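You operate a simulated robot arm through the tools that you are given. There is no shell and no other tool. Be economical: measure what you need, move in short steps, check, and stop when the job is done.

You run a simulated robot arm. Do the job below in one go: nothing can be reset, and whatever is moved stays where it is left.

Task
Set one silver eyelet in the middle hole of the grey strap.
Fine: it lies on the brown tray; the silver cup in the cup holder, strap flat in the yellow slide, then slide to 2, then one press of the blue lever; leave cup, strap and slide so.

The check looks at the end state, three seconds after you hand in, the way a careful person would. Anything else that was tipped, shoved, dropped, spilled or broken makes it a failure.

Robot
A 7-joint arm with a two-finger parallel gripper, fixed in place. Base frame: the origin is at the foot of the arm, x ahead of it, y to its left, z up; the work surface is at about z = 860. Readings come in mm, rad, newtons and seconds.
With the tool pointing down near the work surface it reaches from about 240 to 680 mm from the base axis. Its first joint turns from -1.152 to 1.152 rad. Payload 2.4 kg.
The tool frame sits at the grasp point between the pads (the TCP): z along the fingers, y along the line on which they close. The tips reach 30 mm beyond it. Largest opening 94 mm; finger width 28, thickness 10; the body of the gripper, 50 by 96 mm, starts 55 mm behind the TCP.
Orientation is told as [roll, pitch, yaw] about the base's x, y, z axes, in that order, counted from this pose: with the fingers straight down and closing along the base's y, the tool's x points along the base's -x, its y along +y and its z along -z.

Tools
- The arm moves only by the tool play_rows. Its argument "deltas" is text: rows parted by semicolons, each of 7 numbers parted by spaces: the turn, a rotation vector about the base's x, y, z in rad, then the shift along the base's x, y, z in mm, then the opening, from 0 (shut) to 1 (fully open). In form: wx wy wz dx dy dz grip; .... A call has 1 to 10 rows; each row shifts and turns the commanded pose from where the row before left it. Each row takes 0.2 s and may step no farther than 50 mm and 0.15 rad from the row before; otherwise, or with a gripper value out of range, the whole call is refused. A pose out of reach is approached as far as the arm can. The call stops where the force on the tool passes 40 N (or 10 N more than at its start, if that is more) or the arm is blocked; 0.2 s more then pass. Each finger travels about 153 mm/s and halts on what it meets, pressing with about 30 N; the grip force reading is that of the motor and also rises with nothing between the fingers. The clock runs only during rows and for 0.2 s after the last one: add rows that do not move to give the fingers time. The reply holds the time, the measured pose of the TCP, the force on the tool along the base axes, the opening and the grip force, in the units named above and with some noise, and new pictures: "pictures" is both (left out), scene, wrist or none.
- Cameras (640 x 400 px; columns grow to the right, rows downward): "scene" is fixed at [40.8, 472.8, 1464.5]; the picture's right is [-0.76, -0.65, 0.00], its down [-0.25, 0.29, -0.92] and it looks along [0.61, -0.70, -0.38] (base axes); focal length 364 px, centre (320, 200). "wrist" rides on the gripper at [-37, 0, -58] in the tool frame; the picture's right is [0.00, -1.00, 0.00], its down [0.97, 0.00, -0.24] and it looks along [0.24, 0.00, 0.97] (tool axes); focal length 218 px, centre (320, 200). There is no depth. A picture from a camera that has moved, and an enlarged one, comes with that camera's place and axes in the base frame and with its lens.
- zoom(camera, box): a new picture of the part [left, top, right, bottom] of that camera's present view, enlarged. It takes no simulated time.
- close_job(): hands the job in; it is judged then, once.

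Work in short steps. Places have to be worked out from the pictures, the camera data and where the tool is seen: move nearer, look again, correct. Check each grasp and each placing, and mend what went wrong. You have 120 turns and 150 pictures in all, those below and enlarged ones among them. Open the gripper and draw the arm clear of the work before you hand the job in, unless the task says otherwise; then end with one line.

The tools are called after "Emit:" by a JSON object that holds its "method" and its "body". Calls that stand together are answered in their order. play_rows: Moves the arm, as the interface text tells. Its arguments: {"type":"object","properties":{"deltas":{"type":"string"},"pictures":{"type":"string","enum":["both","scene","wrist","none"]}},"required":["deltas"]} The other tools are called the same way: zoom (camera, box) takes an enlarged picture of a part of a camera's view; close_job () hands the job in.

At the start:

```text
time_s: 0.0
tool_pos: [372.1, 72.5, 1271.2]
ee_rot: [0.003, -0.001, -0.001]
wrist_force: [0.0, -0.5, 0.5]
gripper_width: 93.9
gripper_force: 0.0
```

scene: 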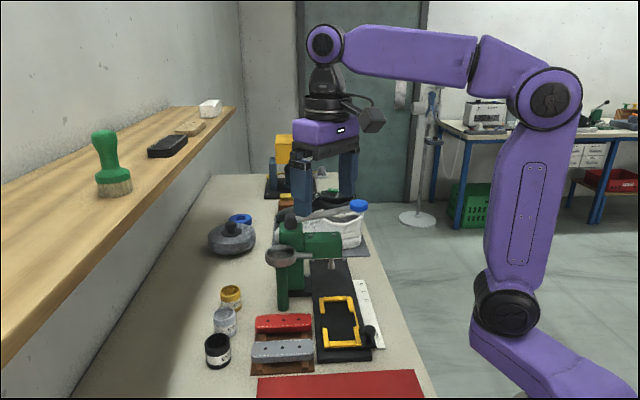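
wrist: 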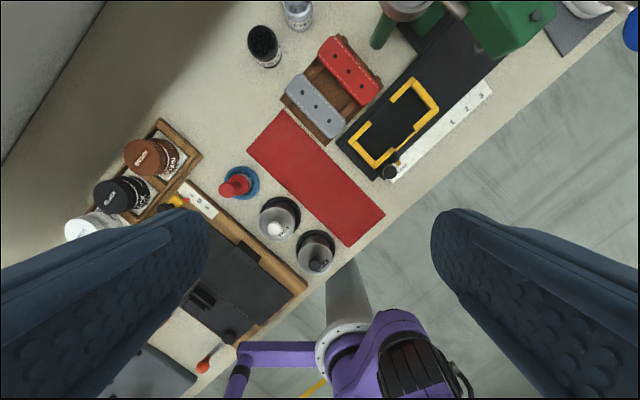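

The scene shows a green press with a black base, a yellow slide, a brown tray holding red and grey straps, and some cups. I'll zoom in to identify the details.

Emit:
{"method": "zoom", "body": {"camera": "wrist", "box": [240, 0, 560, 200]}}

Emit:
{"method": "zoom", "body": {"camera": "wrist", "box": [60, 100, 380, 300]}}

Emit:
{"method": "zoom", "body": {"camera": "scene", "box": [190, 190, 430, 390]}}

```text
2.00 times, centred on (400, 100) of wrist
camera zoom: at [409.6, 71.2, 1331.4], right [0.0, -1.0, 0.0], down [-0.97, 0.0, 0.24], along [-0.24, 0.0, -0.97], focal length 436 px, centre (160, 400)
```

zoom: 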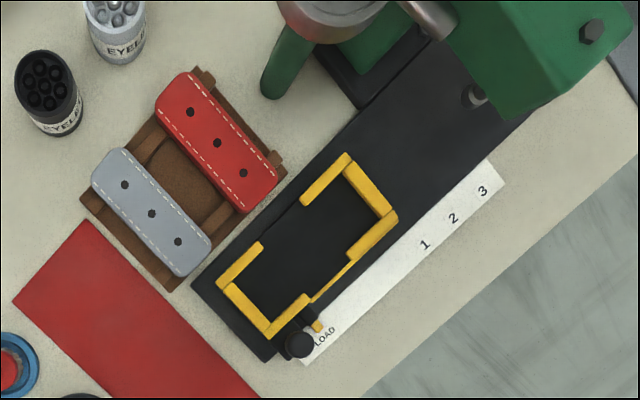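

```text
2.00 times, centred on (220, 200) of wrist
camera zoom: at [409.6, 71.2, 1331.4], right [0.0, -1.0, 0.0], down [-0.97, 0.0, 0.24], along [-0.24, 0.0, -0.97], focal length 436 px, centre (520, 200)
```

zoom: 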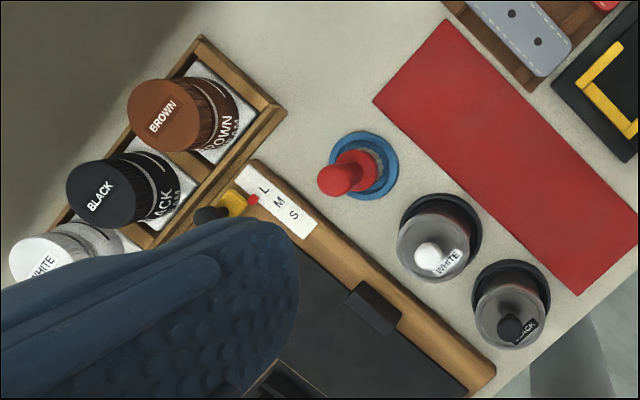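

```text
2.00 times, centred on (310, 290) of scene
camera zoom: at [40.8, 472.8, 1464.5], right [-0.76, -0.65, 0.0], down [-0.25, 0.29, -0.92], along [0.61, -0.7, -0.38], focal length 729 px, centre (340, 20)
```

zoom: 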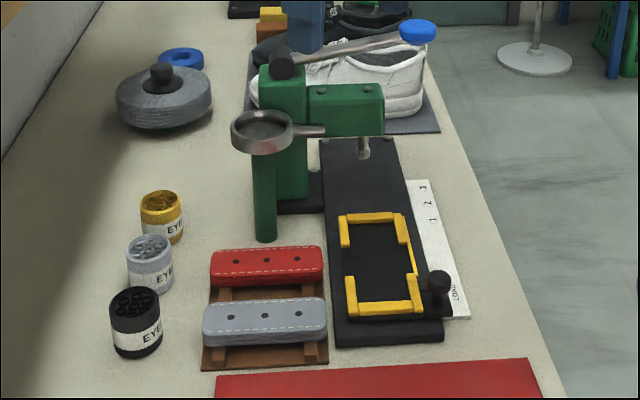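

The silver cup is near (615,106), the ring holder near (601,-47), the grey strap near (483,80) and the slide near (450,-75), and a shelf edge runs along x+y≈725 at about z 1315. I'll move toward the press at a lower height for a closer look.

Emit:
{"method": "play_rows", "body": {"deltas": "0 0 0 20 -20 -30 1;0 0 0 20 -20 -30 1;0 0 0 20 -20 -30 1;0 0 0 20 -20 -30 1;0 0 0 20 -20 0 1;0 0 0 20 -20 0 1;0 0 0 10 -10 0 1"}}

```text
time_s: 1.6
tool_pos: [504.9, -59.7, 1150.0]
ee_rot: [0.001, -0.002, 0.0]
wrist_force: [-0.7, 0.1, 0.4]
gripper_width: 94.0
gripper_force: 0.0
camera wrist: at [540.9, -60.1, 1209.7], right [0.0, -1.0, 0.0], down [-0.97, 0.0, 0.24], along [-0.24, 0.0, -0.97], focal length 218 px, centre (320, 200)
```

scene: 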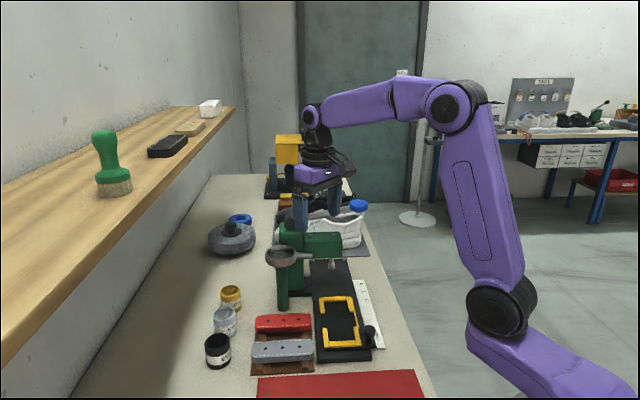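
wrist: 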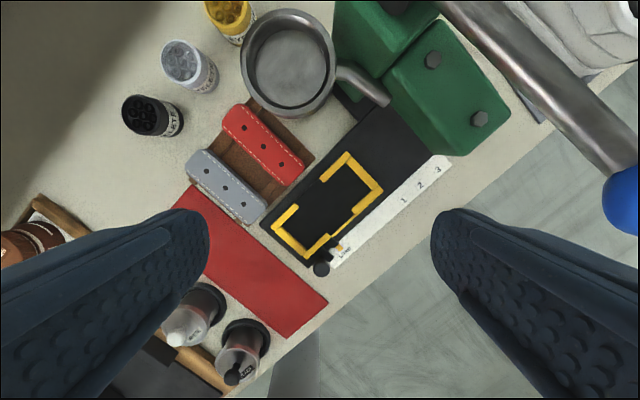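

The holder is an open bowl on a green post with a feed arm to the press, and the lever ends in a blue knob. I'll zoom in for accurate measurements.

Emit:
{"method": "zoom", "body": {"camera": "wrist", "box": [110, 0, 350, 150]}}

Emit:
{"method": "zoom", "body": {"camera": "wrist", "box": [180, 100, 460, 280]}}

Emit:
{"method": "zoom", "body": {"camera": "scene", "box": [190, 180, 390, 305]}}

Emit:
{"method": "zoom", "body": {"camera": "scene", "box": [190, 265, 390, 390]}}

```text
2.67 times, centred on (230, 75) of wrist
camera zoom: at [540.9, -60.1, 1209.7], right [0.0, -1.0, 0.0], down [-0.97, 0.0, 0.24], along [-0.24, 0.0, -0.97], focal length 582 px, centre (560, 533)
```

zoom: 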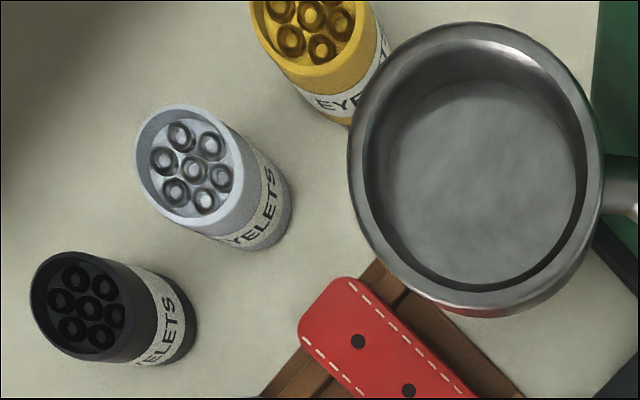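

```text
2.22 times, centred on (320, 190) of wrist
camera zoom: at [540.9, -60.1, 1209.7], right [0.0, -1.0, 0.0], down [-0.97, 0.0, 0.24], along [-0.24, 0.0, -0.97], focal length 485 px, centre (320, 222)
```

zoom: 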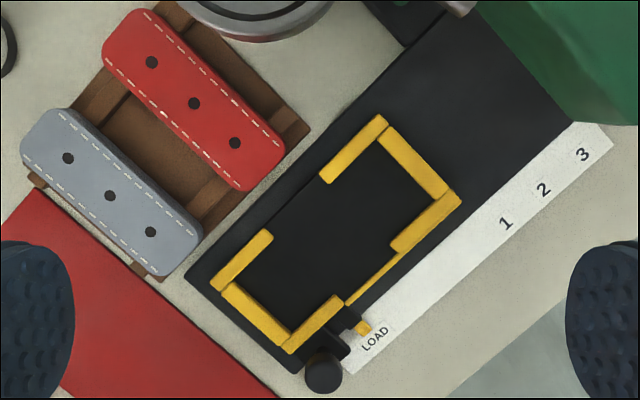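

```text
3.20 times, centred on (290, 242) of scene
camera zoom: at [40.8, 472.8, 1464.5], right [-0.76, -0.65, 0.0], down [-0.25, 0.29, -0.92], along [0.61, -0.7, -0.38], focal length 1166 px, centre (416, 64)
```

zoom: 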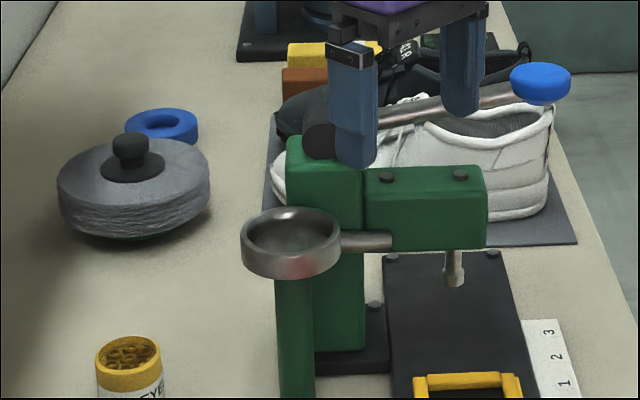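

```text
3.20 times, centred on (290, 328) of scene
camera zoom: at [40.8, 472.8, 1464.5], right [-0.76, -0.65, 0.0], down [-0.25, 0.29, -0.92], along [0.61, -0.7, -0.38], focal length 1166 px, centre (416, -208)
```

zoom: 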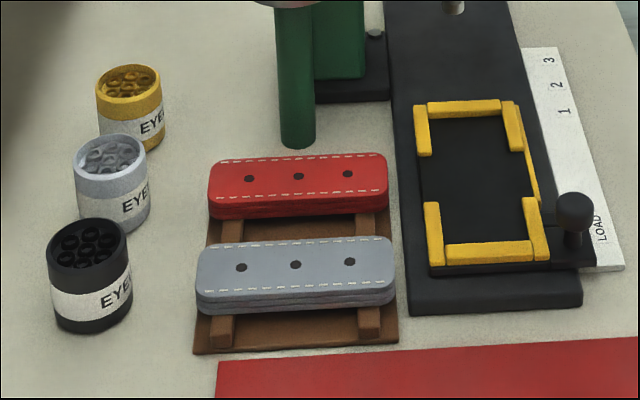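

Triangulation puts the silver cup near (640,110) with its rim at about z 912, the bowl centre near (606,-35) with its rim at about z 1017, and the lever knob near (515,-217,1106). I'll swing clear to +y while yawing +90°, which keeps the camera away from the lever.

Emit:
{"method": "play_rows", "body": {"deltas": "0 0 0.15 0 17 0 1;0 0 0.15 0 17 0 1;0 0 0.15 0 17 0 1;0 0 0.15 0 17 0 1;0 0 0.15 0 17 0 1;0 0 0.15 0 17 0 1;0 0 0.15 0 17 0 1;0 0 0.15 0 17 0 1;0 0 0.15 0 17 0 1;0 0 0.15 0 17 0 1", "pictures": "none"}}

Emit:
{"method": "play_rows", "body": {"deltas": "0 0 0.0708 0 0 -40 1;0 0 0 10 0 -40 1;0 0 0 10 0 -40 1;0 0 0 20 0 -40 1;0 0 0 20 0 -20 1;0 0 0 0 0 0 1"}}

```text
time_s: 3.8
tool_pos: [502.4, 110.8, 1152.1]
ee_rot: [0.002, -0.002, 1.501]
wrist_force: [-0.5, 0.0, -0.8]
gripper_width: 94.2
gripper_force: 0.0
```

```text
time_s: 5.2
tool_pos: [561.6, 111.3, 969.9]
ee_rot: [0.002, -0.002, 1.569]
wrist_force: [0.0, 0.3, 0.5]
gripper_width: 94.2
gripper_force: 0.1
camera wrist: at [562.0, 147.2, 1029.9], right [1.0, 0.0, 0.0], down [0.0, -0.97, 0.24], along [0.0, -0.24, -0.97], focal length 218 px, centre (320, 200)
```

scene: 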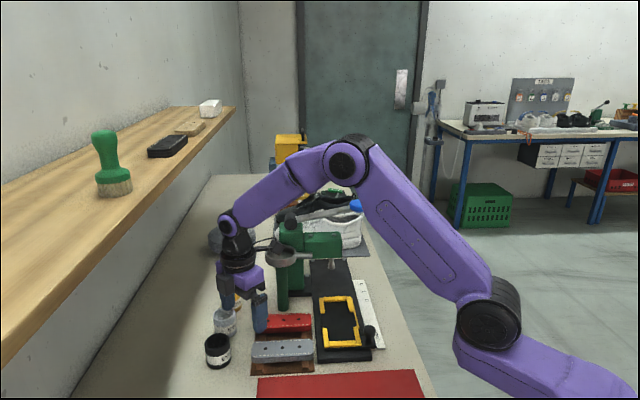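
wrist: 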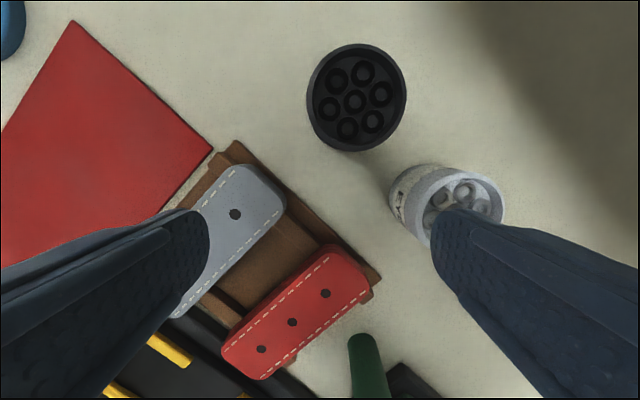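

The silver cup's rim centre works out to about (644,114). I'll move over it at this height.

Emit:
{"method": "play_rows", "body": {"deltas": "0 0 0 28 1 0 1;0 0 0 28 1 0 1;0 0 0 26 1 0 1;0 0 0 0 0 0 1"}}

```text
time_s: 6.2
tool_pos: [643.8, 114.8, 972.3]
ee_rot: [0.003, -0.003, 1.568]
wrist_force: [-0.2, 0.6, -0.4]
gripper_width: 93.9
gripper_force: 0.0
camera wrist: at [643.5, 151.2, 1031.9], right [1.0, 0.0, 0.0], down [0.0, -0.97, 0.24], along [0.0, -0.24, -0.97], focal length 218 px, centre (320, 200)
```

scene: 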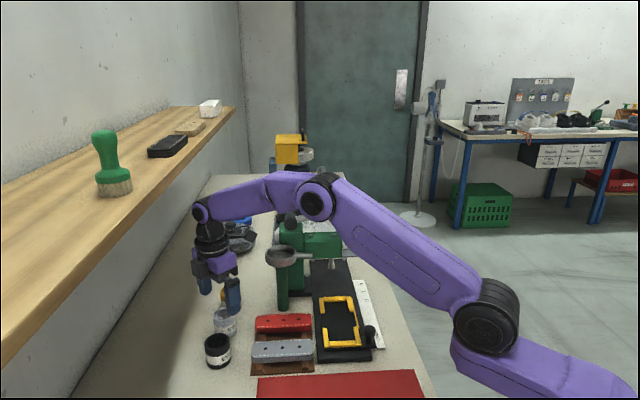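
wrist: 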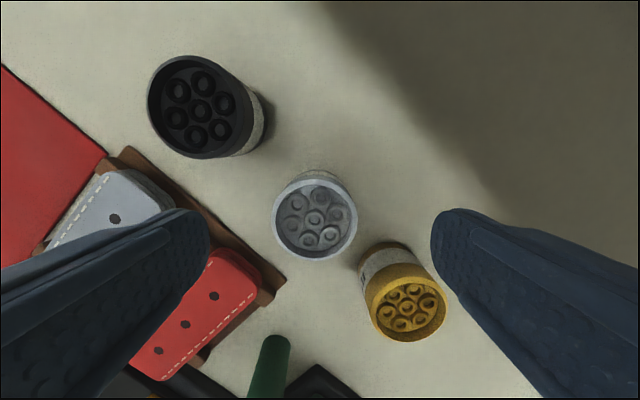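

The cup centre refines to about (641,109). I'll correct to that and go down to TCP z 922, so the tips end 32 mm above the cup's base and I can release it above the bowl rim.

Emit:
{"method": "play_rows", "body": {"deltas": "0 0 0 -2.5 -5.5 0 1;0 0 0 0 0 -25 1;0 0 0 0 0 -25 1;0 0 0 0 0 0 1"}}

```text
time_s: 7.2
tool_pos: [642.0, 109.2, 922.2]
ee_rot: [0.002, -0.001, 1.567]
wrist_force: [0.9, -0.1, 0.8]
gripper_width: 94.1
gripper_force: 0.0
camera wrist: at [641.4, 145.7, 981.8], right [1.0, 0.0, 0.0], down [0.0, -0.97, 0.24], along [0.0, -0.24, -0.97], focal length 218 px, centre (320, 200)
```

scene: 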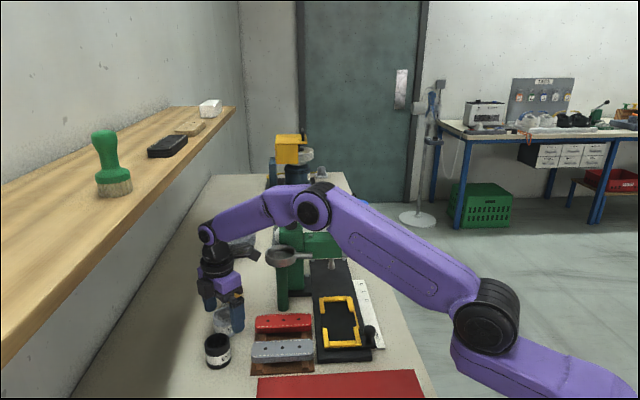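
wrist: 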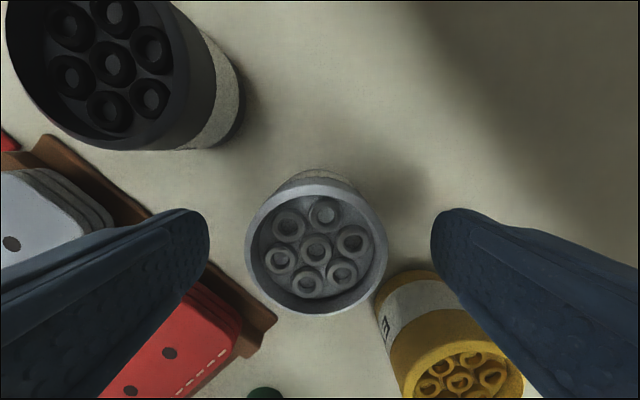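

The cup is centred between the fingers to within about 2 mm. I'll nudge y by +2 and close gently.

Emit:
{"method": "play_rows", "body": {"deltas": "0 0 0 -1 2 0 1;0 0 0 0 0 0 0.7;0 0 0 0 0 0 0.55;0 0 0 0 0 0 0.4;0 0 0 0 0 0 0.4"}}

```text
time_s: 8.4
tool_pos: [640.3, 110.9, 922.6]
ee_rot: [0.003, -0.002, 1.57]
wrist_force: [0.4, 0.8, 0.1]
gripper_width: 48.4
gripper_force: 30.0
camera wrist: at [640.7, 148.0, 982.2], right [1.0, 0.0, 0.0], down [0.0, -0.97, 0.24], along [0.0, -0.24, -0.97], focal length 218 px, centre (320, 200)
```

scene: 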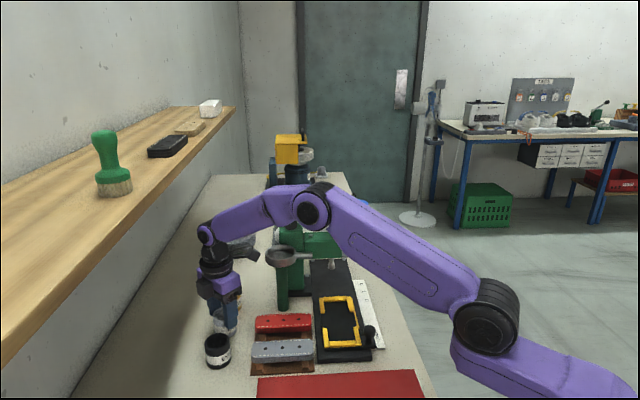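
wrist: 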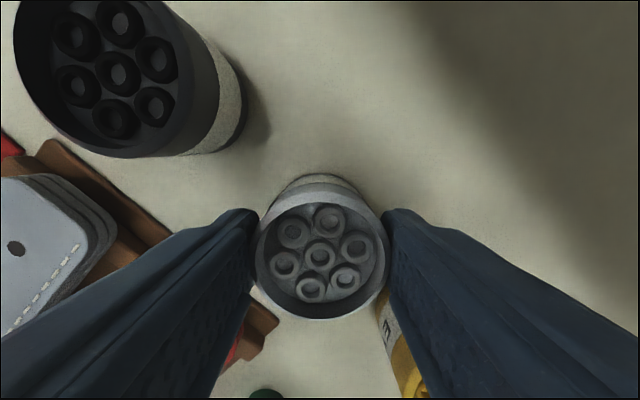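

The cup is gripped at 48.4 mm. I'll lift it, retreat inward and then rise for the bowl.

Emit:
{"method": "play_rows", "body": {"deltas": "0 0 0 0 0 20 0.4;0 0 0 0 0 25 0.4;0 0 0 0 0 25 0.4;0 0 0 -25 -10 10 0.4;0 0 0 -25 -10 20 0.4;0 0 0 -20 -10 30 0.4;0 0 0 -10 -10 30 0.4;0 0 0 0 -10 30 0.4;0 0 0 0 0 0 0.4"}}

```text
time_s: 10.4
tool_pos: [559.8, 62.6, 1110.9]
ee_rot: [0.0, -0.003, 1.568]
wrist_force: [0.2, 0.1, -1.2]
gripper_width: 48.6
gripper_force: 29.6
camera wrist: at [560.4, 98.3, 1170.6], right [1.0, 0.0, 0.0], down [0.0, -0.97, 0.24], along [0.0, -0.24, -0.97], focal length 218 px, centre (320, 200)
```

scene: 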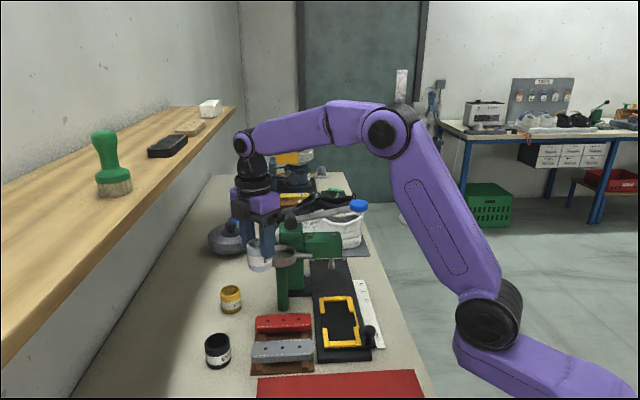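
wrist: 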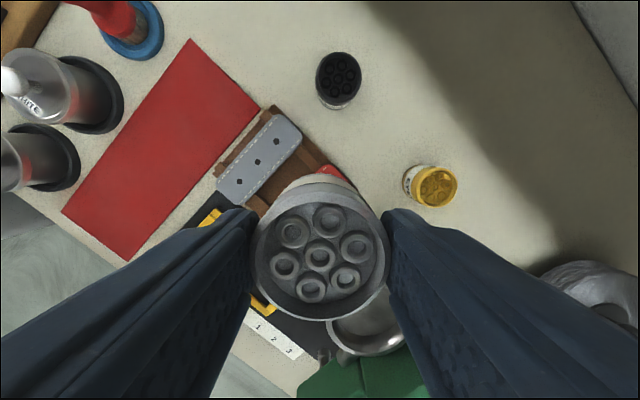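

The cup now hides part of the bowl, so I'll zoom in on it in both views before approaching.

Emit:
{"method": "zoom", "body": {"camera": "wrist", "box": [230, 250, 470, 400]}}

Emit:
{"method": "zoom", "body": {"camera": "scene", "box": [200, 190, 360, 290]}}

```text
2.67 times, centred on (350, 325) of wrist
camera zoom: at [560.4, 98.3, 1170.6], right [1.0, 0.0, 0.0], down [0.0, -0.97, 0.24], along [0.0, -0.24, -0.97], focal length 582 px, centre (240, -133)
```

zoom: 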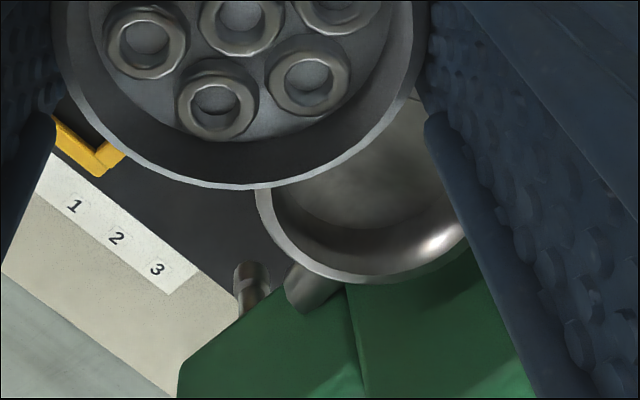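

```text
4.00 times, centred on (280, 240) of scene
camera zoom: at [40.8, 472.8, 1464.5], right [-0.76, -0.65, 0.0], down [-0.25, 0.29, -0.92], along [0.61, -0.7, -0.38], focal length 1458 px, centre (480, 40)
```

zoom: 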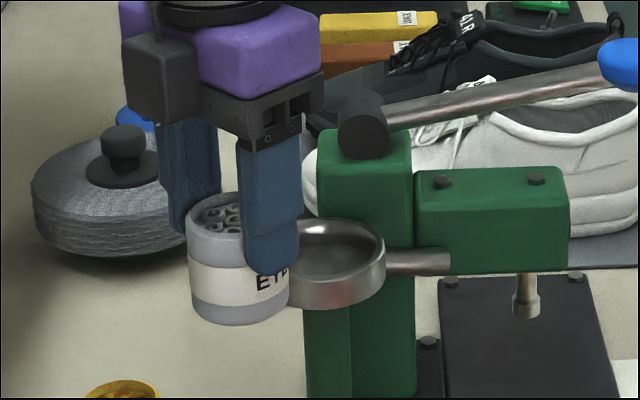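

Comparing the wrist views, the bowl rim sits at about z 1027 with its centre near (602,-36) and inner radius about 30. I'll move above it with the cup bottom about 20 mm over the rim.

Emit:
{"method": "play_rows", "body": {"deltas": "0 0 0 14 -25 0 0.4;0 0 0 14 -25 0 0.4;0 0 0 14 -25 0 0.4;0 0 0 0 -23.5 0 0.4;0 0 0 0 0 0 0.4"}}

Emit:
{"method": "zoom", "body": {"camera": "scene", "box": [220, 170, 380, 270]}}

```text
time_s: 11.6
tool_pos: [602.8, -36.0, 1111.9]
ee_rot: [0.003, -0.001, 1.571]
wrist_force: [0.2, -0.1, -0.4]
gripper_width: 48.8
gripper_force: 30.1
camera wrist: at [602.4, -0.3, 1170.8], right [1.0, 0.0, 0.0], down [0.0, -0.97, 0.24], along [0.0, -0.24, -0.97], focal length 218 px, centre (320, 200)
```

scene: 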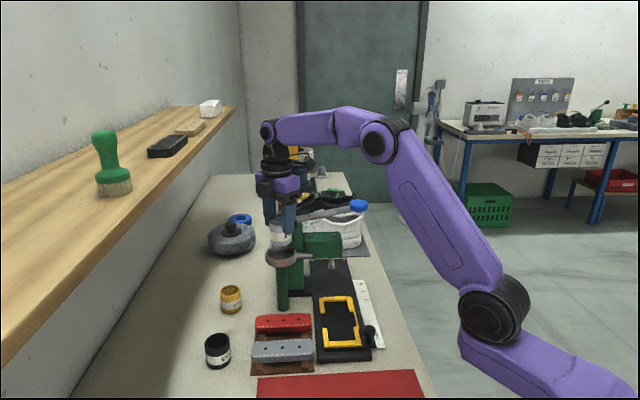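
wrist: 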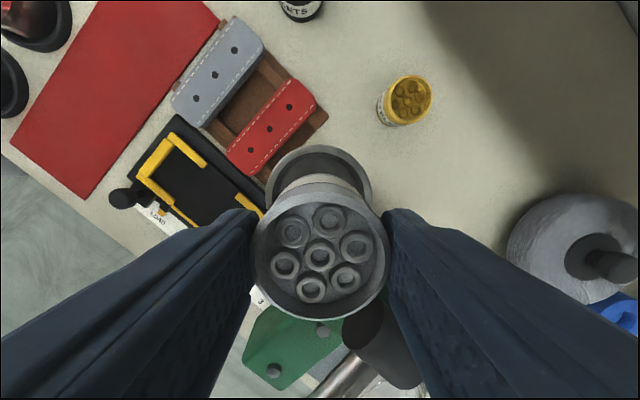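

```text
4.00 times, centred on (300, 220) of scene
camera zoom: at [40.9, 472.8, 1464.5], right [-0.76, -0.65, 0.0], down [-0.25, 0.29, -0.92], along [0.61, -0.7, -0.38], focal length 1458 px, centre (400, 120)
```

zoom: 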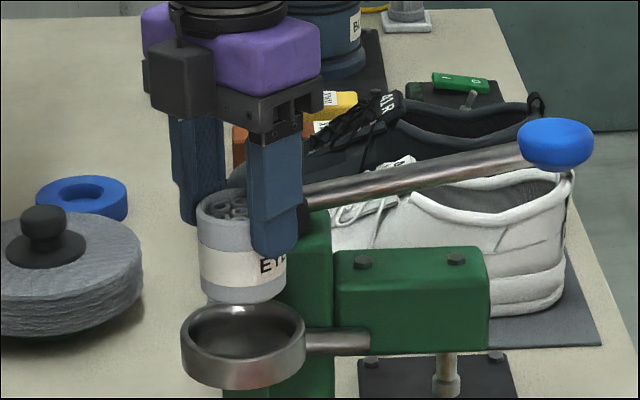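

The cup is aligned over the bowl, with the bowl centre near (601,-35). I'll lower to about TCP z 1066 in small steps and watch the force.

Emit:
{"method": "play_rows", "body": {"deltas": "0 0 0 -1.5 1 0 0.4;0 0 0 0 0 -15 0.4;0 0 0 0 0 -15 0.4;0 0 0 0 0 -10 0.4;0 0 0 0 0 -4 0.4;0 0 0 0 0 0 0.4"}}

Emit:
{"method": "zoom", "body": {"camera": "scene", "box": [220, 190, 380, 290]}}

```text
time_s: 13.0
tool_pos: [602.5, -36.2, 1070.1]
ee_rot: [-0.005, -0.002, 1.57]
wrist_force: [-6.7, 1.3, 28.3]
gripper_width: 48.9
gripper_force: 30.1
camera wrist: at [601.4, 0.2, 1130.1], right [1.0, 0.0, 0.0], down [0.0, -0.97, 0.24], along [0.0, -0.24, -0.97], focal length 218 px, centre (320, 200)
```

scene: 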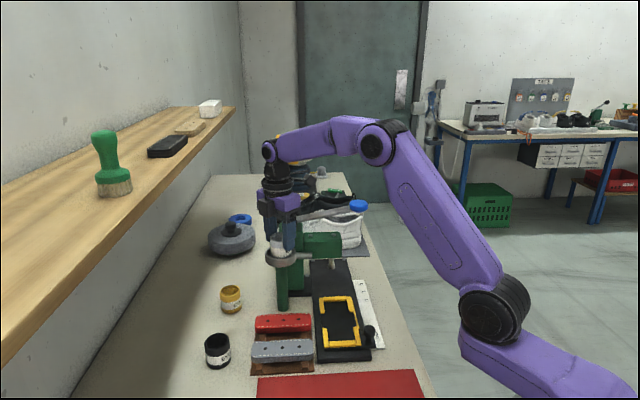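
wrist: 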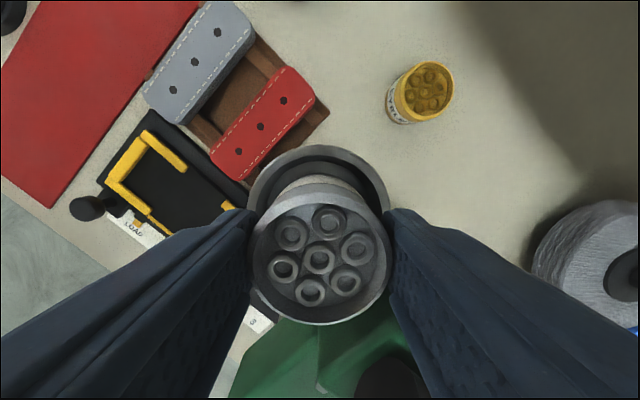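

```text
4.00 times, centred on (300, 240) of scene
camera zoom: at [40.0, 472.9, 1464.5], right [-0.76, -0.65, 0.0], down [-0.25, 0.29, -0.93], along [0.61, -0.7, -0.38], focal length 1458 px, centre (400, 40)
```

zoom: 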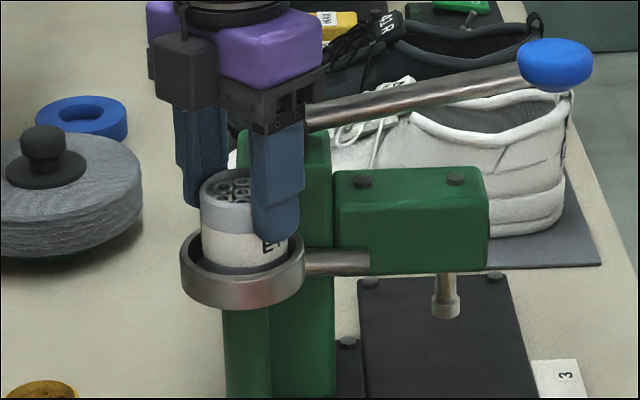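

A 28 N upward force shows the cup resting on the bowl floor, and it's visibly inside the rim. I'll relieve the load slightly and open.

Emit:
{"method": "play_rows", "body": {"deltas": "0 0 0 0 0 1.5 0.4;0 0 0 0 0 0 0.58;0 0 0 0 0 0 0.75;0 0 0 0 0 0 0.75"}}

Emit:
{"method": "zoom", "body": {"camera": "scene", "box": [220, 190, 380, 290]}}

```text
time_s: 14.0
tool_pos: [600.5, -36.4, 1069.8]
ee_rot: [0.002, -0.001, 1.568]
wrist_force: [-0.2, 0.3, 0.3]
gripper_width: 70.9
gripper_force: 0.1
camera wrist: at [601.8, -0.2, 1129.0], right [1.0, 0.0, 0.0], down [0.0, -0.97, 0.24], along [0.0, -0.24, -0.97], focal length 218 px, centre (320, 200)
```

scene: 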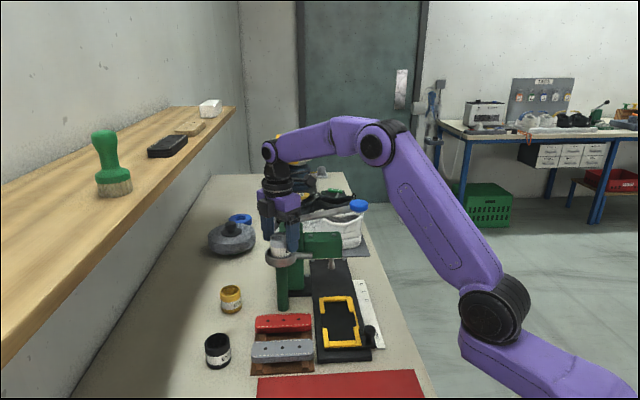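
wrist: 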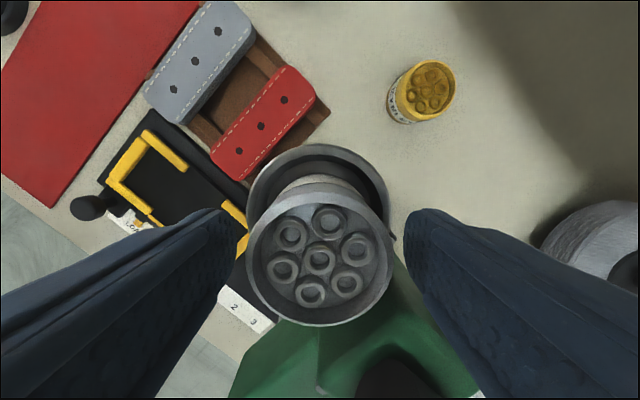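

```text
4.00 times, centred on (300, 240) of scene
camera zoom: at [40.8, 472.8, 1464.5], right [-0.76, -0.65, 0.0], down [-0.25, 0.29, -0.92], along [0.61, -0.7, -0.38], focal length 1458 px, centre (400, 40)
```

zoom: 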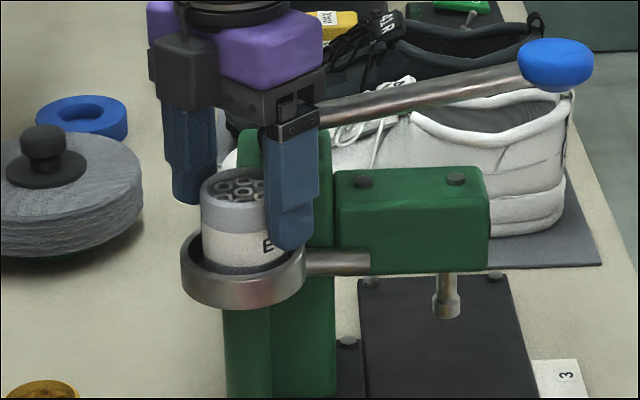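

The cup stands upright in the bowl. I'll rise, move over the grey strap near (481,79) and yaw to +45° so the fingers close across its width.

Emit:
{"method": "play_rows", "body": {"deltas": "0 0 0 0 0 30 0.75;0 0 0 0 0 30 0.75;0 0 0 -10 20 0 0.75;0 0 -0.15 -20 20 0 0.75;0 0 -0.15 -20 20 0 0.75;0 0 -0.15 -20 20 0 0.75;0 0 -0.15 -20 20 -20 0.75;0 0 -0.1854 -30 16 -30 0.75", "pictures": "none"}}

```text
refused: row 8 steps farther than a row can; nothing moved
```

Emit:
{"method": "play_rows", "body": {"deltas": "0 0 0 0 0 30 0.75;0 0 0 0 0 30 0.75;0 0 0 -10 20 0 0.75;0 0 -0.15 -20 20 0 0.75;0 0 -0.15 -20 20 0 0.75;0 0 -0.15 -20 20 0 0.75;0 0 -0.15 -20 20 -20 0.75;0 0 -0.15 -30 16 -30 0.75;0 0 -0.0354 0 0 -40 0.75;0 0 0 0 0 0 0.75"}}

```text
time_s: 16.2
tool_pos: [482.4, 80.7, 1036.0]
ee_rot: [0.002, -0.001, 0.783]
wrist_force: [0.1, 0.4, 0.7]
gripper_width: 70.6
gripper_force: 0.1
camera wrist: at [508.2, 106.1, 1095.2], right [0.71, -0.71, 0.0], down [-0.69, -0.69, 0.24], along [-0.17, -0.17, -0.97], focal length 218 px, centre (320, 200)
```

scene: 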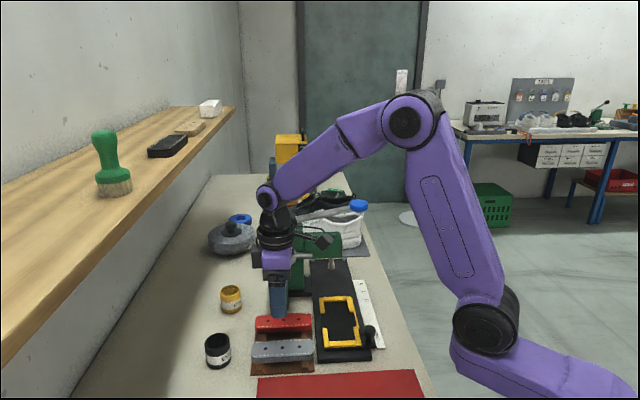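
wrist: 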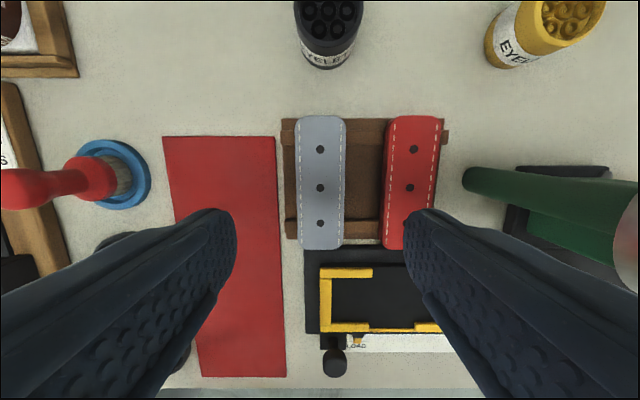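

The strap is aligned with the picture axes. I'll zoom in to locate it precisely.

Emit:
{"method": "zoom", "body": {"camera": "wrist", "box": [260, 100, 460, 225]}}

Emit:
{"method": "zoom", "body": {"camera": "wrist", "box": [270, 235, 450, 385]}}

```text
3.20 times, centred on (360, 162) of wrist
camera zoom: at [508.2, 106.1, 1095.2], right [0.71, -0.71, 0.0], down [-0.69, -0.69, 0.24], along [-0.17, -0.17, -0.97], focal length 698 px, centre (192, 320)
```

zoom: 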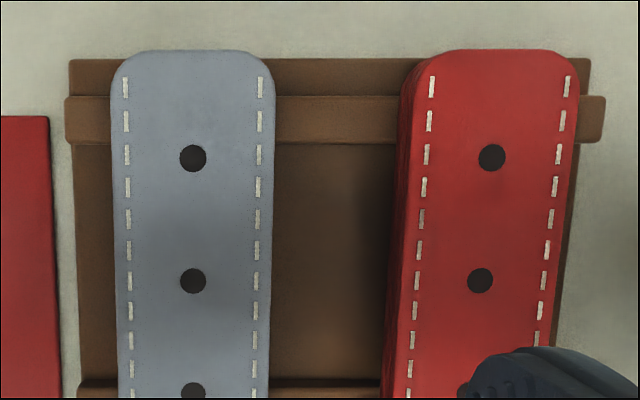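

```text
2.67 times, centred on (360, 310) of wrist
camera zoom: at [508.2, 106.1, 1095.2], right [0.71, -0.71, 0.0], down [-0.69, -0.69, 0.24], along [-0.17, -0.17, -0.97], focal length 582 px, centre (213, -93)
```

zoom: 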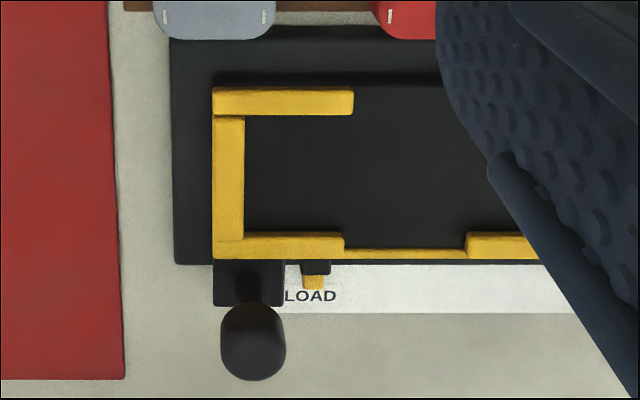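

The grey strap is centred under the tool, about 46×126 mm with its top at z≈893, and the slide's inner width is about 57 mm. I'll descend to TCP z 912, which overlaps about 11 mm of the strap's side.

Emit:
{"method": "play_rows", "body": {"deltas": "0 0 0 -0.6 -1.1 -40 0.75;0 0 0 0 0 -40 0.75;0 0 0 0 0 -30 0.75;0 0 0 0 0 -14 0.75;0 0 0 0 0 0 0.75"}}

Emit:
{"method": "zoom", "body": {"camera": "scene", "box": [220, 270, 380, 370]}}

```text
time_s: 17.4
tool_pos: [479.8, 79.1, 913.6]
ee_rot: [0.002, -0.003, 0.783]
wrist_force: [0.8, 0.1, -0.3]
gripper_width: 70.5
gripper_force: 0.2
camera wrist: at [507.5, 104.6, 972.9], right [0.71, -0.71, 0.0], down [-0.69, -0.69, 0.24], along [-0.17, -0.17, -0.97], focal length 218 px, centre (320, 200)
```

scene: 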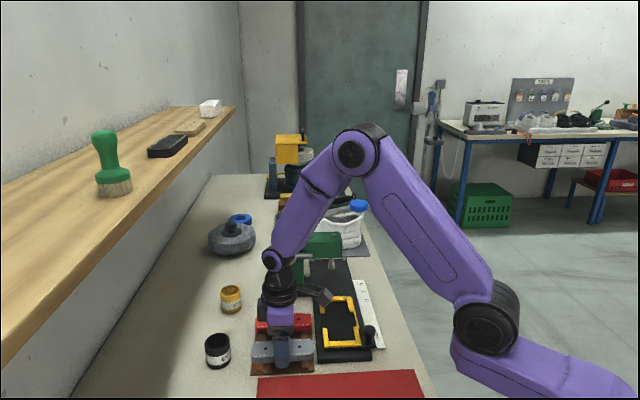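
wrist: 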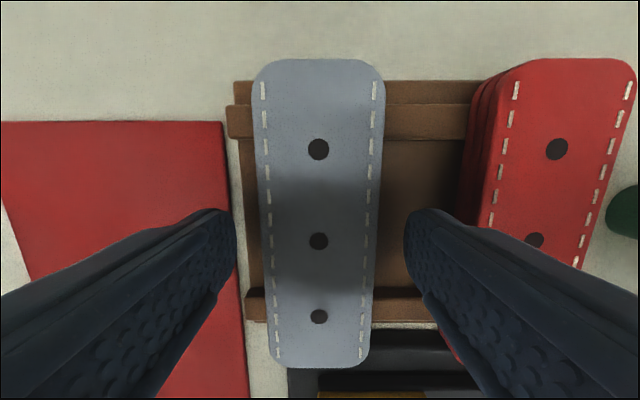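

```text
4.00 times, centred on (300, 320) of scene
camera zoom: at [40.8, 472.8, 1464.5], right [-0.76, -0.65, 0.0], down [-0.25, 0.29, -0.92], along [0.61, -0.7, -0.38], focal length 1458 px, centre (400, -280)
```

zoom: 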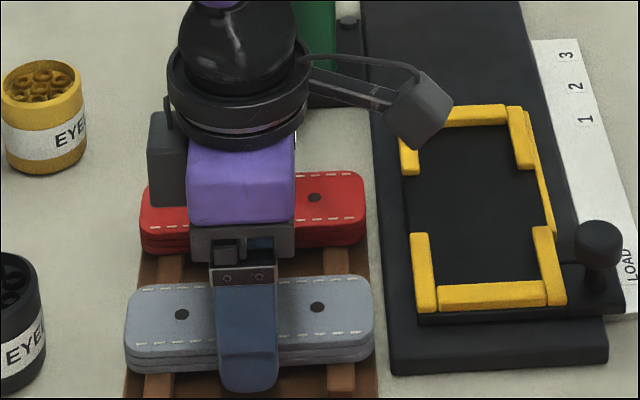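

The fingers straddle the strap's middle. I'll close on it.

Emit:
{"method": "play_rows", "body": {"deltas": "0 0 0 0 0 0 0.6;0 0 0 0 0 0 0.45;0 0 0 0 0 0 0.4;0 0 0 0 0 0 0.4;0 0 0 0 0 20 0.4;0 0 0 0 0 20 0.4;0 0 0 0 0 0 0.4"}}

Emit:
{"method": "zoom", "body": {"camera": "scene", "box": [220, 270, 380, 370]}}

```text
time_s: 19.0
tool_pos: [479.9, 77.8, 956.6]
ee_rot: [0.001, -0.002, 0.783]
wrist_force: [-0.2, 0.3, 0.1]
gripper_width: 44.9
gripper_force: 29.7
camera wrist: at [507.0, 104.0, 1015.5], right [0.71, -0.71, 0.0], down [-0.69, -0.69, 0.24], along [-0.17, -0.17, -0.97], focal length 218 px, centre (320, 200)
```

scene: 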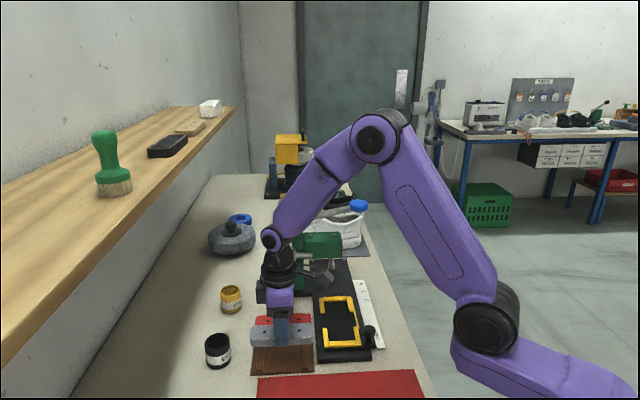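
wrist: 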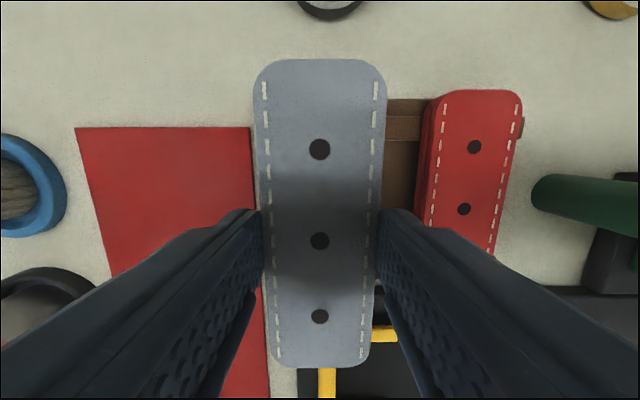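

```text
4.00 times, centred on (300, 320) of scene
camera zoom: at [40.8, 472.8, 1464.5], right [-0.76, -0.65, 0.0], down [-0.25, 0.29, -0.92], along [0.61, -0.7, -0.38], focal length 1458 px, centre (400, -280)
```

zoom: 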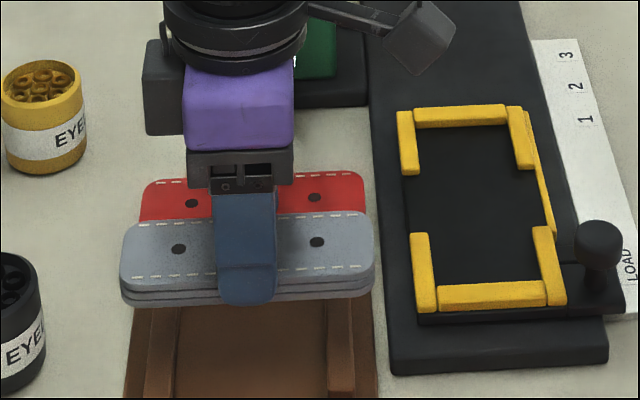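

The strap is held at 44.9 mm. I'll lift, yaw to -45° to match the slide's long axis, and stop where the slide shows beside the strap so I can measure it.

Emit:
{"method": "play_rows", "body": {"deltas": "0 0 -0.15 0 0 25 0.4;0 0 -0.15 0 -3 25 0.4;0 0 -0.15 1 -4 25 0.4;0 0 -0.15 1 -4 25 0.4;0 0 -0.15 1 -4 24 0.4;0 0 -0.15 1 -4 0 0.4;0 0 -0.15 1 -4 0 0.4;0 0 -0.15 1 -4 0 0.4;0 0 -0.15 1 -4 0 0.4;0 0 -0.15 1 -2 0 0.4", "pictures": "none"}}

Emit:
{"method": "play_rows", "body": {"deltas": "0 0 -0.0684 0 0 0 0.4;0 0 0 0 0 0 0.4;0 0 0 0 0 0 0.4"}}

Emit:
{"method": "zoom", "body": {"camera": "wrist", "box": [360, 50, 520, 230]}}

```text
time_s: 21.2
tool_pos: [489.7, 45.1, 1078.9]
ee_rot: [0.0, 0.0, -0.718]
wrist_force: [0.2, 0.2, -0.1]
gripper_width: 45.0
gripper_force: 30.1
```

```text
time_s: 22.0
tool_pos: [487.8, 47.5, 1079.0]
ee_rot: [0.002, -0.002, -0.783]
wrist_force: [0.6, -1.5, -1.5]
gripper_width: 45.1
gripper_force: 30.1
camera wrist: at [514.9, 19.7, 1139.1], right [-0.71, -0.71, 0.0], down [-0.69, 0.69, 0.24], along [-0.17, 0.17, -0.97], focal length 218 px, centre (320, 200)
```

scene: 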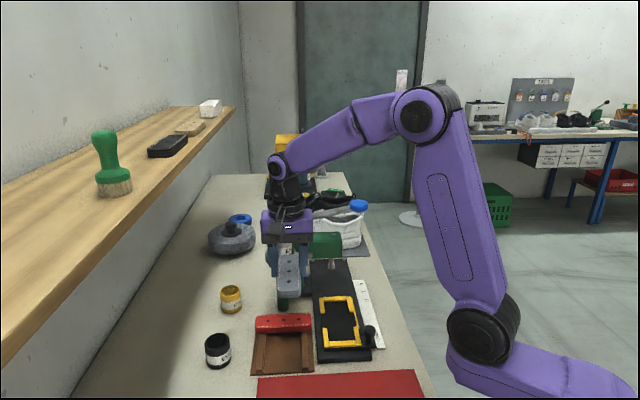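
wrist: 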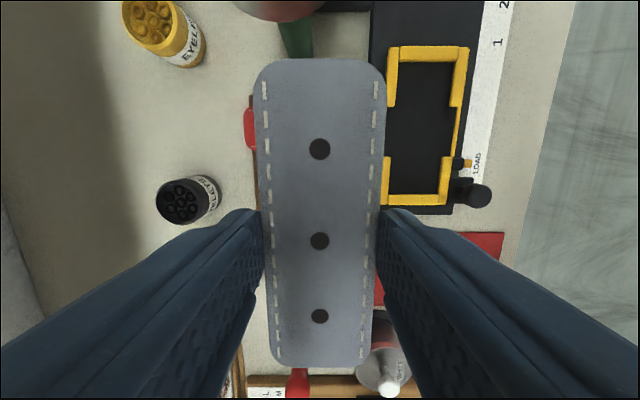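

```text
2.22 times, centred on (440, 140) of wrist
camera zoom: at [514.9, 19.7, 1139.1], right [-0.71, -0.71, 0.0], down [-0.69, 0.69, 0.24], along [-0.17, 0.17, -0.97], focal length 485 px, centre (53, 333)
```

zoom: 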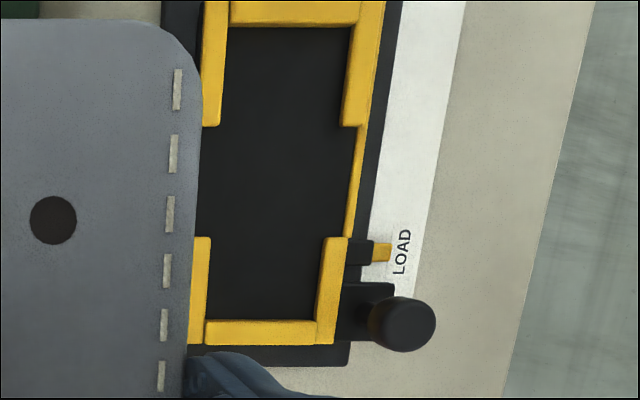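

The slide's inner cavity measures roughly 56×137 mm against a strap of 45×126 mm. I'll zoom closer to separate the rail tops from their inner faces before fixing the centre.

Emit:
{"method": "zoom", "body": {"camera": "wrist", "box": [376, 30, 486, 120]}}

Emit:
{"method": "zoom", "body": {"camera": "wrist", "box": [376, 130, 486, 220]}}

```text
4.44 times, centred on (431, 75) of wrist
camera zoom: at [514.9, 19.7, 1139.1], right [-0.71, -0.71, 0.0], down [-0.69, 0.69, 0.24], along [-0.17, 0.17, -0.97], focal length 970 px, centre (-173, 756)
```

zoom: 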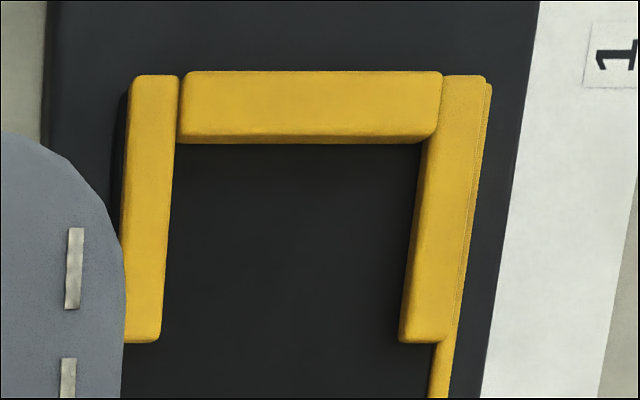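

```text
4.44 times, centred on (431, 175) of wrist
camera zoom: at [514.9, 19.7, 1139.1], right [-0.71, -0.71, 0.0], down [-0.69, 0.69, 0.24], along [-0.17, 0.17, -0.97], focal length 970 px, centre (-173, 311)
```

zoom: 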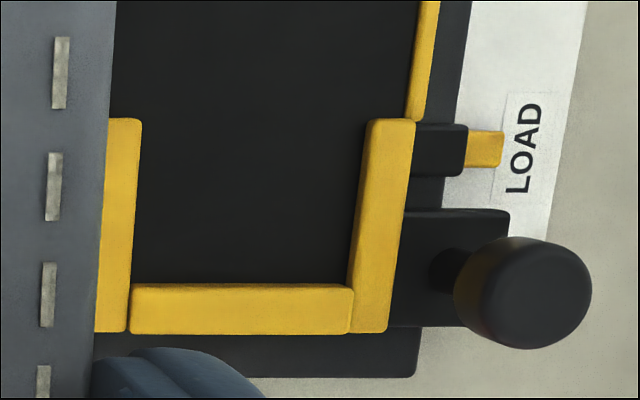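

The cavity centre works out to about e1=365.7, e2=268 along the 45° axes, with roughly 6 mm of clearance each way and side gaps that leave room for the fingers. I'll move over it and descend partway.

Emit:
{"method": "play_rows", "body": {"deltas": "0 0 0 -8 -23 0 0.4;0 0 0 -8 -23 0 0.4;0 0 0 -8 -23 0 0.4;0 0 0 -8 -23 -20 0.4;0 0 0 -9 -22.8 -30 0.4;0 0 0 0 0 -40 0.4;0 0 0 0 0 -40 0.4;0 0 0 0 0 0 0.4;0 0 0 0 0 0 0.4"}}

Emit:
{"method": "zoom", "body": {"camera": "scene", "box": [270, 260, 430, 370]}}

```text
time_s: 24.0
tool_pos: [449.4, -69.5, 950.7]
ee_rot: [0.0, -0.002, -0.784]
wrist_force: [-0.3, 0.3, -1.5]
gripper_width: 45.1
gripper_force: 30.1
camera wrist: at [475.1, -96.3, 1010.0], right [-0.71, -0.71, 0.0], down [-0.69, 0.69, 0.24], along [-0.17, 0.17, -0.97], focal length 218 px, centre (320, 200)
```

scene: 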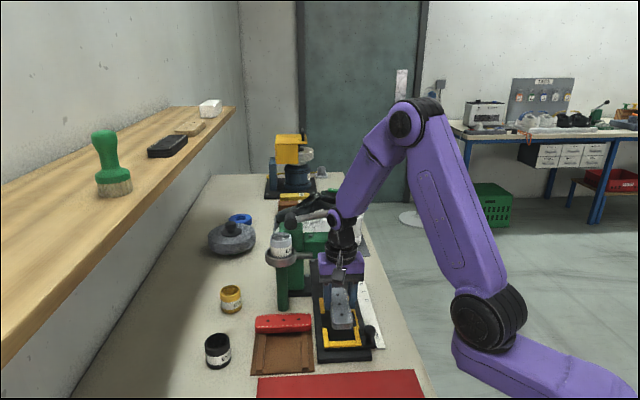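
wrist: 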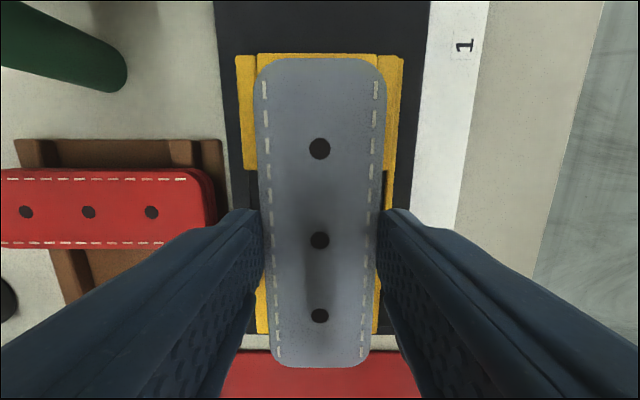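

```text
3.64 times, centred on (350, 315) of scene
camera zoom: at [40.8, 472.8, 1464.5], right [-0.76, -0.65, 0.0], down [-0.25, 0.29, -0.92], along [0.61, -0.7, -0.38], focal length 1325 px, centre (211, -218)
```

zoom: 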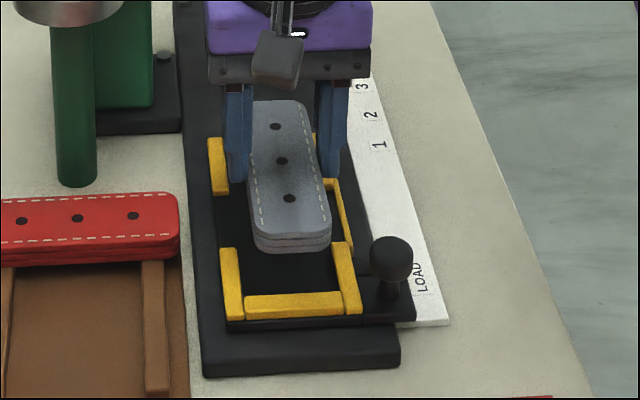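

The lateral alignment is good, but along the slide I'm about 2.5 mm too far. I'll correct that and lower to just above the slide floor.

Emit:
{"method": "play_rows", "body": {"deltas": "0 0 0 -1.8 1.8 0 0.4;0 0 0 0 0 -15 0.4;0 0 0 0 0 -10 0.4;0 0 0 0 0 -5 0.4;0 0 0 0 0 0 0.4;0 0 0 0 0 0 0.4"}}

Emit:
{"method": "zoom", "body": {"camera": "scene", "box": [300, 270, 400, 360]}}

```text
time_s: 25.4
tool_pos: [447.7, -68.1, 920.3]
ee_rot: [0.004, -0.005, -0.783]
wrist_force: [-3.6, -2.7, 31.0]
gripper_width: 45.3
gripper_force: 29.8
camera wrist: at [473.3, -94.0, 979.9], right [-0.71, -0.71, 0.0], down [-0.69, 0.69, 0.24], along [-0.16, 0.17, -0.97], focal length 218 px, centre (320, 200)
```

scene: 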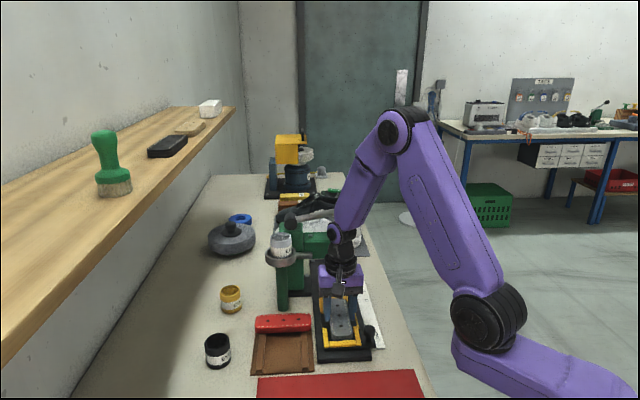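
wrist: 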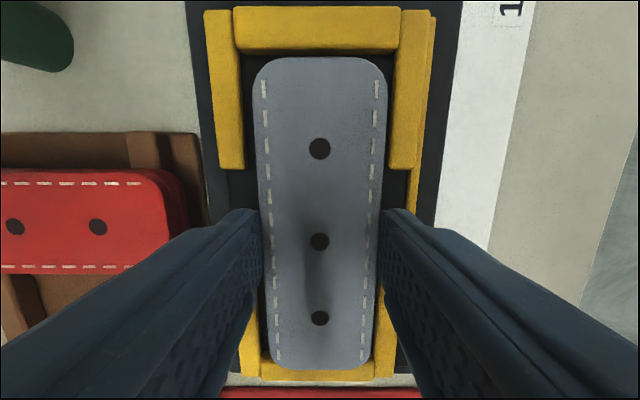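

```text
4.44 times, centred on (350, 315) of scene
camera zoom: at [40.3, 472.8, 1464.5], right [-0.76, -0.65, 0.0], down [-0.25, 0.29, -0.92], along [0.61, -0.7, -0.38], focal length 1620 px, centre (187, -311)
```

zoom: 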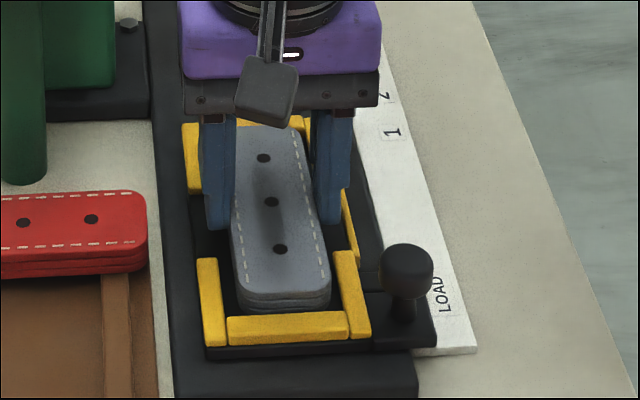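

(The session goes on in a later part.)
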